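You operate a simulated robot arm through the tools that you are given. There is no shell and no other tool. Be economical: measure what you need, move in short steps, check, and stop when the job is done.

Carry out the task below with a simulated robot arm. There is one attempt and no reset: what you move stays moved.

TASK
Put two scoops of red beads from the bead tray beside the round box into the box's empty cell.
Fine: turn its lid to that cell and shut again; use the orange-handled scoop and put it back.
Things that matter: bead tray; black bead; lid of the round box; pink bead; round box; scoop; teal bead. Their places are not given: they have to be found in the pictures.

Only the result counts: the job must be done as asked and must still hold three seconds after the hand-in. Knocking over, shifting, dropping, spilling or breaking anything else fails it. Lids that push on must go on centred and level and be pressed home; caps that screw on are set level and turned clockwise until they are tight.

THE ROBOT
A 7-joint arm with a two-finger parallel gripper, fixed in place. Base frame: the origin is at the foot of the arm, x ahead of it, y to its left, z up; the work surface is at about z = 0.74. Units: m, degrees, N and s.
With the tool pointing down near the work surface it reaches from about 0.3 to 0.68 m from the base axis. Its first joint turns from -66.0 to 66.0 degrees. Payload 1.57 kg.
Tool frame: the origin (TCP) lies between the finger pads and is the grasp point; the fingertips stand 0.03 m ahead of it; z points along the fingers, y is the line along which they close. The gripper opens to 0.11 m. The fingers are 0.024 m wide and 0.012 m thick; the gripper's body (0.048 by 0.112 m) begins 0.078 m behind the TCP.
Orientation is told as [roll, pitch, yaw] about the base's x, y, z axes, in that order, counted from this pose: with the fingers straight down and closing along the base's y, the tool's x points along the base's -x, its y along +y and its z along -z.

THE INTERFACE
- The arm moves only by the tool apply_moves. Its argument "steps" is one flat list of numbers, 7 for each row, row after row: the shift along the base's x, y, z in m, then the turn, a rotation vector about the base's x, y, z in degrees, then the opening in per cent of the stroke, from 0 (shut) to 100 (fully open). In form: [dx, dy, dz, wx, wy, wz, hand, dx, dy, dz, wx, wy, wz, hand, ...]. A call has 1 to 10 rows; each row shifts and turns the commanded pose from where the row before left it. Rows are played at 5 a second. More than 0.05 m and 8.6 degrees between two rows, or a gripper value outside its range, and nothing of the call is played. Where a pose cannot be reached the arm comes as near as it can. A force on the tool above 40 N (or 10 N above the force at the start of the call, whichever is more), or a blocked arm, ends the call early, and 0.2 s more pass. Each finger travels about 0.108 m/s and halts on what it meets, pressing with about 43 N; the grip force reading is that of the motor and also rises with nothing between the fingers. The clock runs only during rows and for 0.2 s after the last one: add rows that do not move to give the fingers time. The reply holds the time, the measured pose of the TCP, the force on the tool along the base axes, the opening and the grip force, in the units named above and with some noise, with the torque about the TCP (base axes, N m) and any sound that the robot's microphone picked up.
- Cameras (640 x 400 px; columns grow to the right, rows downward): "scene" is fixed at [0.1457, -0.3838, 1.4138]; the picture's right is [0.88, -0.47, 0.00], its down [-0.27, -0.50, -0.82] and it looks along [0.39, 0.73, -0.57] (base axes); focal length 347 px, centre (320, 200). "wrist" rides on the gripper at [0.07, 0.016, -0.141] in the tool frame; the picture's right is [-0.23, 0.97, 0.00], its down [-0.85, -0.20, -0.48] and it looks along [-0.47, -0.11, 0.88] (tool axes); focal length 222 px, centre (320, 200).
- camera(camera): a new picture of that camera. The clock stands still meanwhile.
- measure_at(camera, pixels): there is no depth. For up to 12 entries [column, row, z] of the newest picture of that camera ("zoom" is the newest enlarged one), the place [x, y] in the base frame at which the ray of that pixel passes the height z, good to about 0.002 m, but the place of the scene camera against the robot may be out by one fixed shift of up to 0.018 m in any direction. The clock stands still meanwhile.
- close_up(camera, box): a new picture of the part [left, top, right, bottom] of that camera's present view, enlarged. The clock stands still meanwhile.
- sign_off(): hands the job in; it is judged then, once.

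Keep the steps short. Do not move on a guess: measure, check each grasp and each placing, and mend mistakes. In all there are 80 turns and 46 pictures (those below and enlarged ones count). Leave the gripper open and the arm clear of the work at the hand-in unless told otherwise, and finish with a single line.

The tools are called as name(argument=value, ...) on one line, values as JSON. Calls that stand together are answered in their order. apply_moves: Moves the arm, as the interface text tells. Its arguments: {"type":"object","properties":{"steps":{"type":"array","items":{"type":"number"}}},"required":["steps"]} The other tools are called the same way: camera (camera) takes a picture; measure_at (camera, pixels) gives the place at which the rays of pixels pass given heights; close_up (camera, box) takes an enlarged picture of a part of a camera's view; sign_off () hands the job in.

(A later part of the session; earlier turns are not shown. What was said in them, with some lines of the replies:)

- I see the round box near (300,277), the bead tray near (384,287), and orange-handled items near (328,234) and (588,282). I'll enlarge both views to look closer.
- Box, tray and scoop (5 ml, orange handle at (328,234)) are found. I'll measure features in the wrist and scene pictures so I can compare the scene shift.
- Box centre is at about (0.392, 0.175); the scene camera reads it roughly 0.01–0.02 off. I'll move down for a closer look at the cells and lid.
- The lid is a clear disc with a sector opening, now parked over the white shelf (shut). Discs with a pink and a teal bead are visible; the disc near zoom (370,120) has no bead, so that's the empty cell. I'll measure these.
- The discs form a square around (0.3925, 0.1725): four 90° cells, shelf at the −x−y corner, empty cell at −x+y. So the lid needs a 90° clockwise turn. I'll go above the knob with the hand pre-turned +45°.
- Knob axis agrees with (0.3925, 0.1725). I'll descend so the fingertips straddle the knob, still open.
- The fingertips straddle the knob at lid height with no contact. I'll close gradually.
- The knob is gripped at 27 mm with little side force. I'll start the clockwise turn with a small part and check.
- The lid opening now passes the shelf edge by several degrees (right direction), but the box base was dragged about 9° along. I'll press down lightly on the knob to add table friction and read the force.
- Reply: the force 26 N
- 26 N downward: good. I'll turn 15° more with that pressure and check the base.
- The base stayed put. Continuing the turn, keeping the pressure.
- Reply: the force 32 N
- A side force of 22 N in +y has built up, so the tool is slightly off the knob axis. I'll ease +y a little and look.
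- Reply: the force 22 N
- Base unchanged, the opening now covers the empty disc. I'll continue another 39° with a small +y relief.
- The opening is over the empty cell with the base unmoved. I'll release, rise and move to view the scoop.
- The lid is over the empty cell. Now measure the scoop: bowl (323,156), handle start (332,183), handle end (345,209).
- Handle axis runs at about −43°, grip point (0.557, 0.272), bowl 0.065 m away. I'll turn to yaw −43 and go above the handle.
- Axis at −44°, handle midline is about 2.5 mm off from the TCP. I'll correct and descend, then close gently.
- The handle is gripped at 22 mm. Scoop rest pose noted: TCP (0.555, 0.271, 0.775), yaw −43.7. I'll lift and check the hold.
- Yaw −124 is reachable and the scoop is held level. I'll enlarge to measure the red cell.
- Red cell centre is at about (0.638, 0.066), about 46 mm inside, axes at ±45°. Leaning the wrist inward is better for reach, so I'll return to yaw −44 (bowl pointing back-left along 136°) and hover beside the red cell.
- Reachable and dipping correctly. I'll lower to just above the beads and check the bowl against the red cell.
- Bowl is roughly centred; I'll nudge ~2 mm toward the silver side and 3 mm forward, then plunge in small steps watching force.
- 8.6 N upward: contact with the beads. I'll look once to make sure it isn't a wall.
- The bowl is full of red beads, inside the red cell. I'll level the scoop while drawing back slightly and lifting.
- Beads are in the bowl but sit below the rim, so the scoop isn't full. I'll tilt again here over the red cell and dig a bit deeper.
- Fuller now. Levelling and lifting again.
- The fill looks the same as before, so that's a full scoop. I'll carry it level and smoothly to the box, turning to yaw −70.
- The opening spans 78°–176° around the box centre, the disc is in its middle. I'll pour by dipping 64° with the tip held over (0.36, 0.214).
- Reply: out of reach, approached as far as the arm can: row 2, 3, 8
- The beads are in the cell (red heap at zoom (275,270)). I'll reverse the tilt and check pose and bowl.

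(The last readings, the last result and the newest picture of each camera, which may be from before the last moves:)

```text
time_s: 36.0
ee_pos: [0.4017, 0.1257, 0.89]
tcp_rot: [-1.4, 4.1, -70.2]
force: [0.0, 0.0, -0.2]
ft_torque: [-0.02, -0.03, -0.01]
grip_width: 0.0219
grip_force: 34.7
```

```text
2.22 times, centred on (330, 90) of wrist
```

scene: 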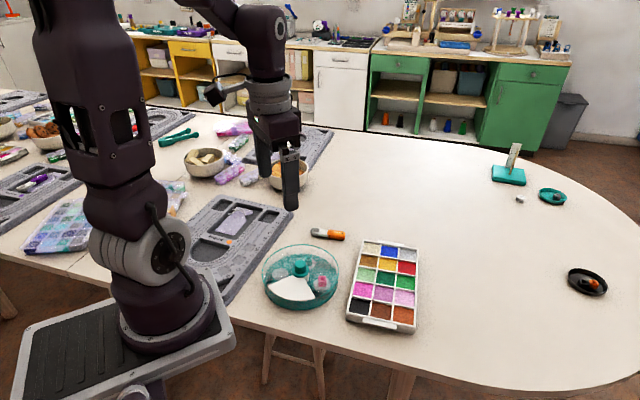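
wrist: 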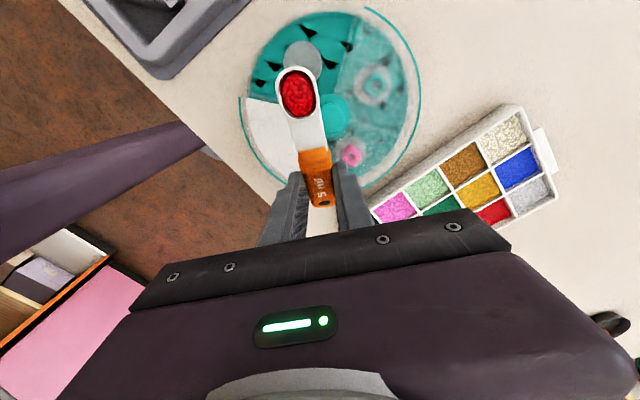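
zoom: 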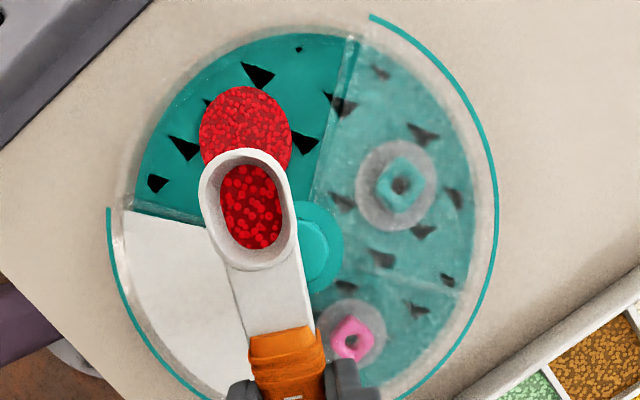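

The bowl still holds a good part of the beads: the pour needs more tilt or time. I'll re-level (pose drifted 4°), turn to yaw −90 for better reach, and position for a second, longer pour.

apply_moves(steps=[-0.005, 0, 0, -3.37, -2.72, 0, 8, -0.012, 0.0015, -0.001, 0, 0, -6.6, 8, -0.012, 0.002, -0.002, 0, 0, -6.6, 8, -0.0127, 0.002, -0.002, 0, 0, -6.6, 8, 0, 0, 0, 0, 0, 0, 8])

```text
time_s: 37.2
ee_pos: [0.3606, 0.1324, 0.8846]
tcp_rot: [0.0, -0.2, -90.0]
force: [0.0, 0.9, 0.1]
ft_torque: [0.01, 0.01, 0.0]
grip_width: 0.0217
grip_force: 34.9
```

apply_moves(steps=[0, 0.005, 0, -8, 0, 0, 8, 0, 0.0054, 0, -8, 0, 0, 8, 0, 0.0068, 0, -8, 0, 0, 8, 0, 0.0082, 0, -8, 0, 0, 8, 0, 0.0093, 0, -8, 0, 0, 8, 0, 0.0102, -0.002, -8, 0, 0, 8, 0, 0.011, -0.002, -8, 0, 0, 8, 0, 0.0116, 0, -8, 0, 0, 8, 0, 0.0118, 0, -8, 0, 0, 8, 0, 0, 0, 0, 0, 0, 8])

```text
time_s: 39.4
ee_pos: [0.3603, 0.2108, 0.8794]
tcp_rot: [-0.4, -72.3, -89.7]
force: [-1.1, 0.6, -0.6]
ft_torque: [-0.01, 0.03, -0.01]
grip_width: 0.0217
grip_force: 34.5
```

72° reached cleanly. One more 8° row with a longer hold and small jiggle, then look.

apply_moves(steps=[0, 0.012, 0.002, -8, 0, 0, 8, 0, 0, 0.004, 0, 0, 0, 8, 0, 0, -0.004, 0, 0, 0, 8, 0, 0, 0.004, 0, 0, 0, 8, 0, 0, -0.004, 0, 0, 0, 8, 0, 0, 0, 0, 0, 0, 8, 0, 0, 0, 0, 0, 0, 8])

close_up(camera="wrist", box=[220, 0, 440, 180])

```text
time_s: 41.0
ee_pos: [0.3616, 0.2226, 0.8835]
tcp_rot: [-0.6, -80.2, -89.6]
force: [-0.1, 0.6, -0.1]
ft_torque: [0.02, 0.01, -0.01]
grip_width: 0.0215
grip_force: 34.5
```

```text
2.22 times, centred on (330, 90) of wrist
```

zoom: 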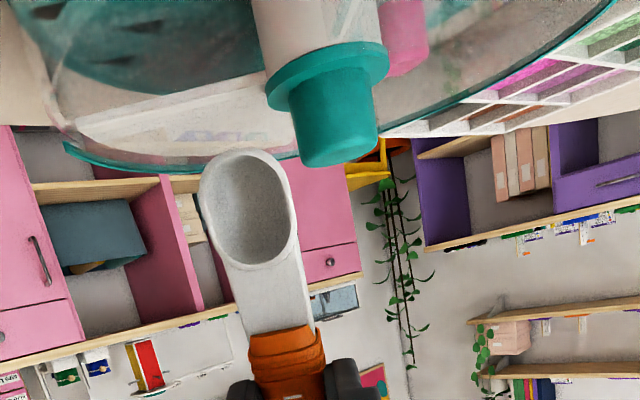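

The bowl is empty. I'll level the scoop again, back along the same path.

apply_moves(steps=[0, -0.012, -0.002, 8, 0, 0, 8, 0, -0.0118, 0, 8, 0, 0, 8, 0, -0.0116, 0, 8, 0, 0, 8, 0, -0.011, 0.002, 8, 0, 0, 8, 0, -0.0102, 0.002, 8, 0, 0, 8, 0, -0.0093, 0, 8, 0, 0, 8, 0, -0.0082, 0, 8, 0, 0, 8, 0, -0.0068, 0, 8, 0, 0, 8, 0, -0.0054, 0, 8, 0, 0, 8, 0, -0.005, 0, 8, 0, 0, 8])

```text
time_s: 43.2
ee_pos: [0.3605, 0.1315, 0.8847]
tcp_rot: [-0.2, -0.1, -89.9]
force: [0.3, -0.7, 0.3]
ft_torque: [0.01, -0.01, -0.01]
grip_width: 0.0214
grip_force: 34.2
```

Pose is exact again. Moving back over the red cell and tilting 40° for the second scoop.

apply_moves(steps=[0.0384, -0.011, 0.002, 0, 0, 5.77, 8, 0.0384, -0.011, 0.002, 0, 0, 5.77, 8, 0.0384, -0.011, 0.002, 0, 0, 5.77, 8, 0.0384, -0.011, 0.002, 0, 0, 5.77, 8, 0.0384, -0.011, 0.002, 0, 0, 5.77, 8, 0.0384, -0.011, 0.002, 0, 0, 5.77, 8, 0.0384, -0.011, 0.002, 0, 0, 5.77, 8, 0.0384, -0.011, 0.002, 0, 0, 5.77, 8, 0, 0, 0, 0, 0, 0, 8])

apply_moves(steps=[0, 0, 0, -5.56, -5.75, 0, 8, 0, 0, 0, -5.56, -5.75, 0, 8, 0, 0, 0, -5.56, -5.75, 0, 8, 0, 0, 0, -5.56, -5.75, 0, 8, 0, 0, 0, -5.56, -5.75, 0, 8, 0, 0, 0, 0, 0, 0, 8])

```text
time_s: 45.2
ee_pos: [0.6674, 0.0435, 0.9007]
tcp_rot: [-0.2, -0.1, -43.6]
force: [0.7, 0.2, -0.2]
ft_torque: [0.01, 0.0, 0.0]
grip_width: 0.0212
grip_force: 34.4
```

```text
time_s: 46.6
ee_pos: [0.6678, 0.0436, 0.9006]
tcp_rot: [-0.2, -40.2, -43.7]
force: [0.4, 0.3, 0.1]
ft_torque: [0.03, 0.0, 0.0]
grip_width: 0.0213
grip_force: 34.4
```

Pose matches the earlier dig point. Descending into the red cell.

apply_moves(steps=[0, 0.001, -0.03, 0, 0, 0, 8, 0, 0, -0.03, 0, 0, 0, 8, 0, 0, -0.01, 0, 0, 0, 8, 0, 0, -0.008, 0, 0, 0, 8, 0, 0, -0.004, 0, 0, 0, 8, -0.0014, 0.0014, -0.003, 0, 0, 0, 8])

apply_moves(steps=[0.0029, -0.0028, 0.001, 4.17, 4.31, 0, 8, 0.0043, -0.0041, 0.002, 4.17, 4.31, 0, 8, 0.0043, -0.0041, 0.003, 4.87, 5.03, 0, 8, 0.0029, -0.0028, 0.006, 4.87, 5.03, 0, 8, 0, 0, 0.01, 4.87, 5.03, 0, 8, 0, 0, 0.015, 4.87, 5.03, 0, 8, 0, 0, 0.02, 0, 0, 0, 8])

close_up(camera="wrist", box=[200, 0, 400, 150])

```text
time_s: 48.0
ee_pos: [0.6657, 0.0462, 0.8186]
tcp_rot: [-0.3, -40.2, -43.5]
force: [4.2, -3.5, 14.2]
ft_torque: [0.07, 0.27, 0.07]
grip_width: 0.0215
grip_force: 34.7
```

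```text
time_s: 49.6
ee_pos: [0.6814, 0.0331, 0.8719]
tcp_rot: [-0.1, -0.1, -43.8]
force: [-0.6, -0.5, 0.3]
ft_torque: [-0.01, -0.01, -0.02]
grip_width: 0.0219
grip_force: 35.0
```

```text
2.67 times, centred on (300, 75) of wrist
```

zoom: 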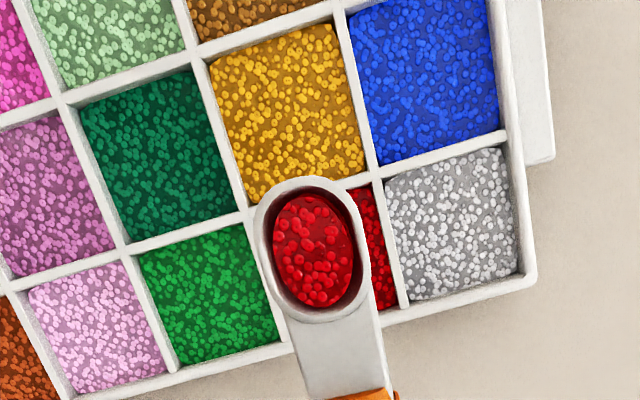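

Second scoop is full. Carrying it level to the pour start pose at the box.

apply_moves(steps=[-0.012, 0.004, 0.007, 0, 0, -3, 8, -0.033, 0.01, 0.006, 0, 0, -5, 8, -0.036, 0.011, 0, 0, 0, -5, 8, -0.036, 0.011, 0, 0, 0, -5, 8, -0.037, 0.0114, 0, 0, 0, -5, 8, -0.037, 0.0115, 0, 0, 0, -5, 8, -0.037, 0.0115, 0, 0, 0, -5, 8, -0.036, 0.011, 0, 0, 0, -5, 8, -0.035, 0.011, 0, 0, 0, -5, 8, -0.022, 0.006, 0, 0, 0, -3.2, 8])

```text
time_s: 51.8
ee_pos: [0.3589, 0.1312, 0.887]
tcp_rot: [-0.2, -0.3, -90.1]
force: [-0.3, 0.1, -0.9]
ft_torque: [-0.03, -0.02, 0.0]
grip_width: 0.0214
grip_force: 34.5
```

Pose good; pouring with the same motion as before.

apply_moves(steps=[0.001, 0.005, -0.001, -8, 0, 0, 8, 0, 0.0054, -0.001, -8, 0, 0, 8, 0, 0.0068, 0, -8, 0, 0, 8, 0, 0.0082, 0, -8, 0, 0, 8, 0, 0.0093, 0, -8, 0, 0, 8, 0, 0.0102, -0.002, -8, 0, 0, 8, 0, 0.011, -0.002, -8, 0, 0, 8, 0, 0.0116, 0, -8, 0, 0, 8, 0, 0.0118, 0, -8, 0, 0, 8, 0, 0.012, 0.002, -8, 0, 0, 8])

apply_moves(steps=[0, 0, 0.004, 0, 0, 0, 8, 0, 0, -0.004, 0, 0, 0, 8, 0, 0, 0.004, 0, 0, 0, 8, 0, 0, -0.004, 0, 0, 0, 8, 0, 0, 0, 0, 0, 0, 8, 0, 0, 0, 0, 0, 0, 8])

apply_moves(steps=[0, -0.012, -0.002, 8, 0, 0, 8, 0, -0.0118, 0, 8, 0, 0, 8, 0, -0.0116, 0, 8, 0, 0, 8, 0, -0.011, 0.002, 8, 0, 0, 8, 0, -0.0102, 0.002, 8, 0, 0, 8, 0, -0.0093, 0, 8, 0, 0, 8, 0, -0.0082, 0, 8, 0, 0, 8, 0, -0.0068, 0, 8, 0, 0, 8, 0, -0.0054, 0, 8, 0, 0, 8, 0, -0.005, 0, 8, 0, 0, 8])

close_up(camera="wrist", box=[220, 0, 440, 180])

```text
time_s: 54.0
ee_pos: [0.3603, 0.222, 0.881]
tcp_rot: [-0.3, -80.3, -89.9]
force: [-0.7, 0.4, 0.1]
ft_torque: [0.03, 0.01, 0.03]
grip_width: 0.0216
grip_force: 34.8
```

```text
time_s: 55.4
ee_pos: [0.3608, 0.2216, 0.8803]
tcp_rot: [-0.3, -80.2, -89.7]
force: [-0.8, -0.9, 0.7]
ft_torque: [-0.01, -0.01, 0.02]
grip_width: 0.0215
grip_force: 34.6
```

```text
time_s: 57.6
ee_pos: [0.3615, 0.132, 0.8825]
tcp_rot: [0.0, -0.1, -90.1]
force: [-0.3, 0.2, -0.9]
ft_torque: [-0.02, 0.03, 0.02]
grip_width: 0.0217
grip_force: 34.9
```

```text
2.22 times, centred on (330, 90) of wrist
```

zoom: 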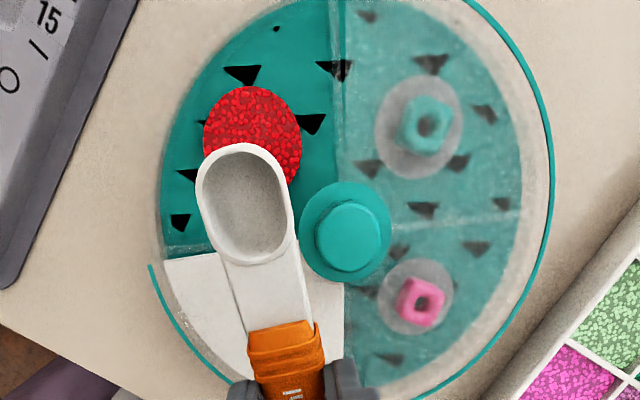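

Bowl empty, all beads in the cell, nothing stray. Now returning the scoop to its rest pose (0.555, 0.271), yaw −43.7.

apply_moves(steps=[0.0323, 0.0231, 0.005, 0, 0, 7.73, 8, 0.0323, 0.0231, 0, 0, 0, 7.73, 8, 0.0323, 0.0231, 0, 0, 0, 7.73, 8, 0.0323, 0.0231, 0, 0, 0, 7.73, 8, 0.0323, 0.0231, 0, 0, 0, 7.73, 8, 0.0323, 0.0231, 0, 0, 0, 7.75, 8, 0, 0, -0.04, 0, 0, 0, 8, 0, 0, -0.04, 0, 0, 0, 8, 0, 0, 0, 0, 0, 0, 8])

```text
time_s: 59.6
ee_pos: [0.5548, 0.2697, 0.8063]
tcp_rot: [-0.1, -0.2, -43.6]
force: [0.0, 1.2, 0.4]
ft_torque: [0.02, 0.04, 0.01]
grip_width: 0.0217
grip_force: 35.1
```

apply_moves(steps=[0, 0.0005, -0.015, 0, 0, 0, 8, 0, 0, -0.01, 0, 0, 0, 8, 0, 0, -0.004, 0, 0, 0, 8, 0, 0, -0.0015, 0, 0, 0, 8])

```text
time_s: 60.6
ee_pos: [0.5545, 0.2704, 0.779]
tcp_rot: [-0.1, -0.1, -43.6]
force: [-1.8, -0.7, 8.5]
ft_torque: [-0.16, 0.04, -0.06]
grip_width: 0.0215
grip_force: 35.0
```

The scoop touches the table (8.5 N). Releasing slowly, then rising.

apply_moves(steps=[0, 0, 0, 0, 0, 0, 22, 0, 0, 0, 0, 0, 0, 30, 0, 0, 0, 0, 0, 0, 42, 0, 0, 0.02, 0, 0, 0, 50, 0, 0, 0.04, 0, 0, 0, 55, 0, 0, 0.045, 0, 0, 0, 60])

close_up(camera="scene", box=[250, 200, 390, 310])

```text
time_s: 62.0
ee_pos: [0.5543, 0.2696, 0.8831]
tcp_rot: [-0.1, -0.2, -43.6]
force: [0.4, -0.4, -0.3]
ft_torque: [0.0, 0.01, 0.01]
grip_width: 0.0659
grip_force: 0.0
```

```text
3.64 times, centred on (320, 255) of scene
```

zoom: 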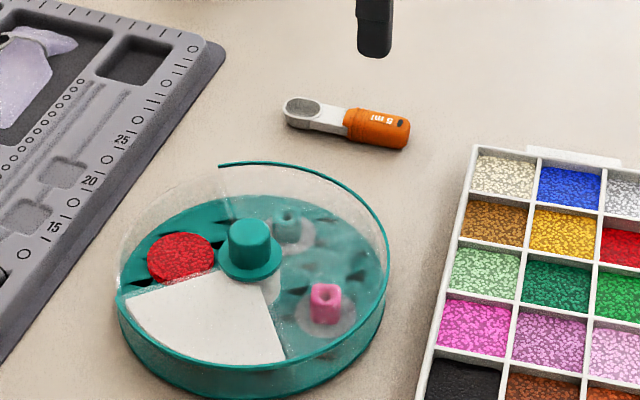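

Scoop is back in place. Now to the knob at yaw −54, same spot where I released it, with the hand half open.

apply_moves(steps=[-0.0405, -0.024, 0.01, 0, 0, -2.6, 60, -0.0405, -0.024, 0, 0, 0, -2.6, 55, -0.0405, -0.024, 0, 0, 0, -2.6, 50, -0.0405, -0.024, -0.01, 0, 0, -2.6, 45, 0, 0, -0.03, 0, 0, 0, 45, 0, 0, 0, 0, 0, 0, 45])

```text
time_s: 63.4
ee_pos: [0.3922, 0.1739, 0.8525]
tcp_rot: [0.0, -0.2, -54.0]
force: [-0.1, -0.8, 0.0]
ft_torque: [0.01, 0.02, -0.02]
grip_width: 0.0495
grip_force: 0.0
```

apply_moves(steps=[0, 0, -0.02, 0, 0, 0, 45, 0, 0, -0.019, 0, 0, 0, 45, 0, 0, 0, 0, 0, 0, 35, 0, 0, 0, 0, 0, 0, 28, 0, 0, 0, 0, 0, 0, 22, 0, 0, 0, 0, 0, 0, 15, 0, 0, 0, 0, 0, 0, 15])

```text
time_s: 65.0
ee_pos: [0.3916, 0.1739, 0.8143]
tcp_rot: [-0.1, -0.2, -53.9]
force: [0.1, -0.2, -1.0]
ft_torque: [0.08, 0.0, 0.02]
grip_width: 0.0266
grip_force: 38.1
```

Knob gripped without side force. Pressing down 2 mm to hold the base, then turning counter-clockwise.

apply_moves(steps=[0, 0, -0.001, 0, 0, 0, 15, 0, 0, -0.0012, 0, 0, 0, 15, 0, 0, 0, 0, 0, 3, 15, 0, 0, 0, 0, 0, 4, 15, 0, 0, 0, 0, 0, 5, 15, 0, 0, 0, 0, 0, 5, 15])

```text
time_s: 66.4
ee_pos: [0.392, 0.1746, 0.8115]
tcp_rot: [-0.1, -0.3, -37.0]
force: [-5.1, -2.6, 21.7]
ft_torque: [-0.15, 0.16, -0.01]
grip_width: 0.0269
grip_force: 37.9
```

apply_moves(steps=[0, 0, 0, 0, 0, 5, 15, 0, 0, 0, 0, 0, 5, 15, 0, 0, 0, 0, 0, 5, 15, 0, 0, 0, 0, 0, 5, 15])

```text
time_s: 67.4
ee_pos: [0.3923, 0.173, 0.8118]
tcp_rot: [-0.2, -0.1, -16.8]
force: [-8.5, -10.3, 21.1]
ft_torque: [-0.38, 0.04, -0.04]
grip_width: 0.0265
grip_force: 37.8
```

Small side force builds; easing along it and continuing.

apply_moves(steps=[-0.0005, -0.0007, 0, 0, 0, 5, 15, 0, 0, 0, 0, 0, 5, 15, 0, 0, 0, 0, 0, 5, 15, 0, 0, 0, 0, 0, 5, 15])

```text
time_s: 68.4
ee_pos: [0.3927, 0.1735, 0.8118]
tcp_rot: [0.0, -0.2, 3.0]
force: [-4.2, -10.4, 12.6]
ft_torque: [-0.33, 0.21, 0.0]
grip_width: 0.0272
grip_force: 37.7
```

apply_moves(steps=[-0.0003, -0.0006, -0.0006, 0, 0, 5, 15, 0, 0, 0, 0, 0, 5, 15, 0, 0, 0, 0, 0, 5, 15, 0, 0, 0, 0, 0, 5, 15])

```text
time_s: 69.4
ee_pos: [0.3923, 0.1729, 0.8109]
tcp_rot: [-0.1, -0.3, 23.0]
force: [0.2, -10.2, 21.8]
ft_torque: [-0.3, -0.09, -0.01]
grip_width: 0.0267
grip_force: 37.5
```

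Last 13° to the closed position.

apply_moves(steps=[0, -0.0004, 0, 0, 0, 4, 15, 0, 0, 0, 0, 0, 4, 15, 0, 0, 0, 0, 0, 3, 15, 0, 0, 0, 0, 0, 2, 15, 0, 0, 0, 0, 0, 0, 15])

close_up(camera="wrist", box=[190, 40, 450, 230])

```text
time_s: 70.6
ee_pos: [0.392, 0.1726, 0.8109]
tcp_rot: [-0.1, -0.4, 36.0]
force: [9.0, -11.7, 24.7]
ft_torque: [-0.3, -0.37, 0.0]
grip_width: 0.0268
grip_force: 37.8
```

```text
2.11 times, centred on (320, 135) of wrist
```

zoom: 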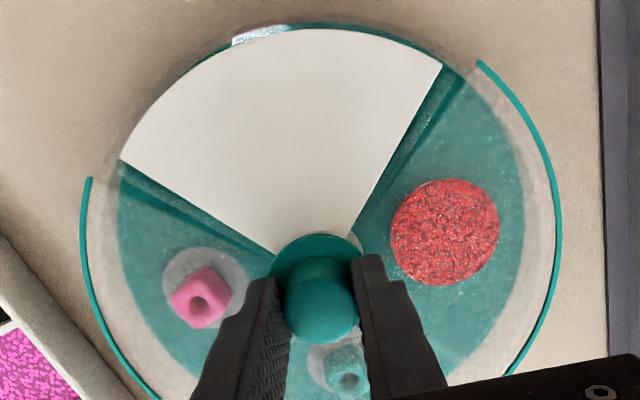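

The lid opening is back over the shelf. I'll check the angles of shelf corners and rim ends.

measure_at(camera="zoom", pixels=[[440, 66, 0.765], [121, 161, 0.765], [480, 62, 0.775], [89, 179, 0.775], [445, 232, 0.745], [203, 290, 0.745]])

```text
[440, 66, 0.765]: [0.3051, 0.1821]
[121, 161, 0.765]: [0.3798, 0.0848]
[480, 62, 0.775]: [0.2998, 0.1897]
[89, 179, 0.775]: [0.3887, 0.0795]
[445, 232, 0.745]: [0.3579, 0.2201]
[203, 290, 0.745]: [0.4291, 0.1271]
```

Opening centre 218.9°, shelf centre 218.1°: shut within 1°. Relieving the forces, releasing and rising clear.

apply_moves(steps=[0.0005, -0.0006, 0.001, 0, 0, 0, 15, 0, 0, 0.001, 0, 0, 0, 20, 0, 0, 0, 0, 0, 0, 30, 0, 0, 0, 0, 0, 0, 42, 0, 0, 0.02, 0, 0, 0, 50, 0, 0, 0.04, 0, 0, 0, 70, 0, 0, 0.045, 0, 0, 0, 90, 0, 0, 0.045, 0, 0, 0, 100, 0, 0, 0.045, 0, 0, 0, 100, 0, 0, 0, 0, 0, 0, 100])

camera(camera="scene")

close_up(camera="scene", box=[250, 215, 430, 335])

```text
time_s: 72.8
ee_pos: [0.3921, 0.1727, 1.0086]
tcp_rot: [-0.1, -0.2, 35.9]
force: [0.3, -0.1, -0.1]
ft_torque: [-0.01, 0.03, -0.01]
grip_width: 0.1101
grip_force: 0.1
```

```text
2 pictures are left
```

scene: 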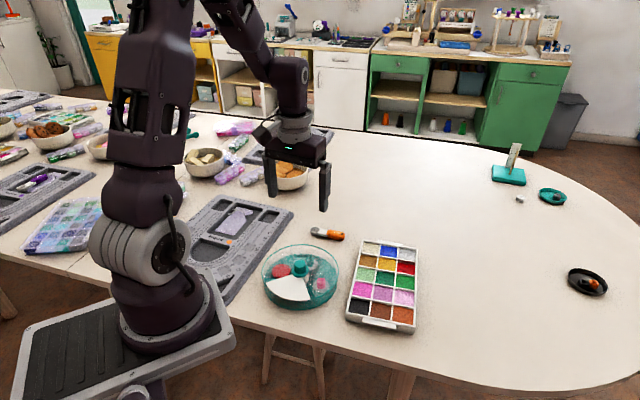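

```text
3.33 times, centred on (340, 275) of scene
```

zoom: 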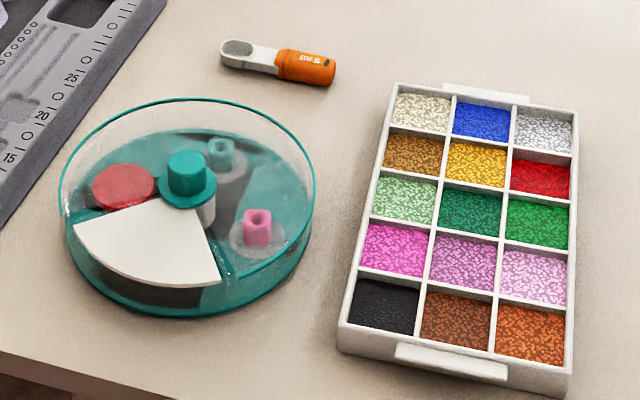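

The lid is shut, the red beads are in the cell, the scoop is back at its place, nothing is spilled, and the arm is clear with the hand open. Handing in.

sign_off()

```text
The job is handed in.
```

Two scoops of red beads are in the box's empty cell, the lid is shut again (within about 1°), and the scoop is back in its place; the box base was dragged round about 9° on the first lid turn and left that way.
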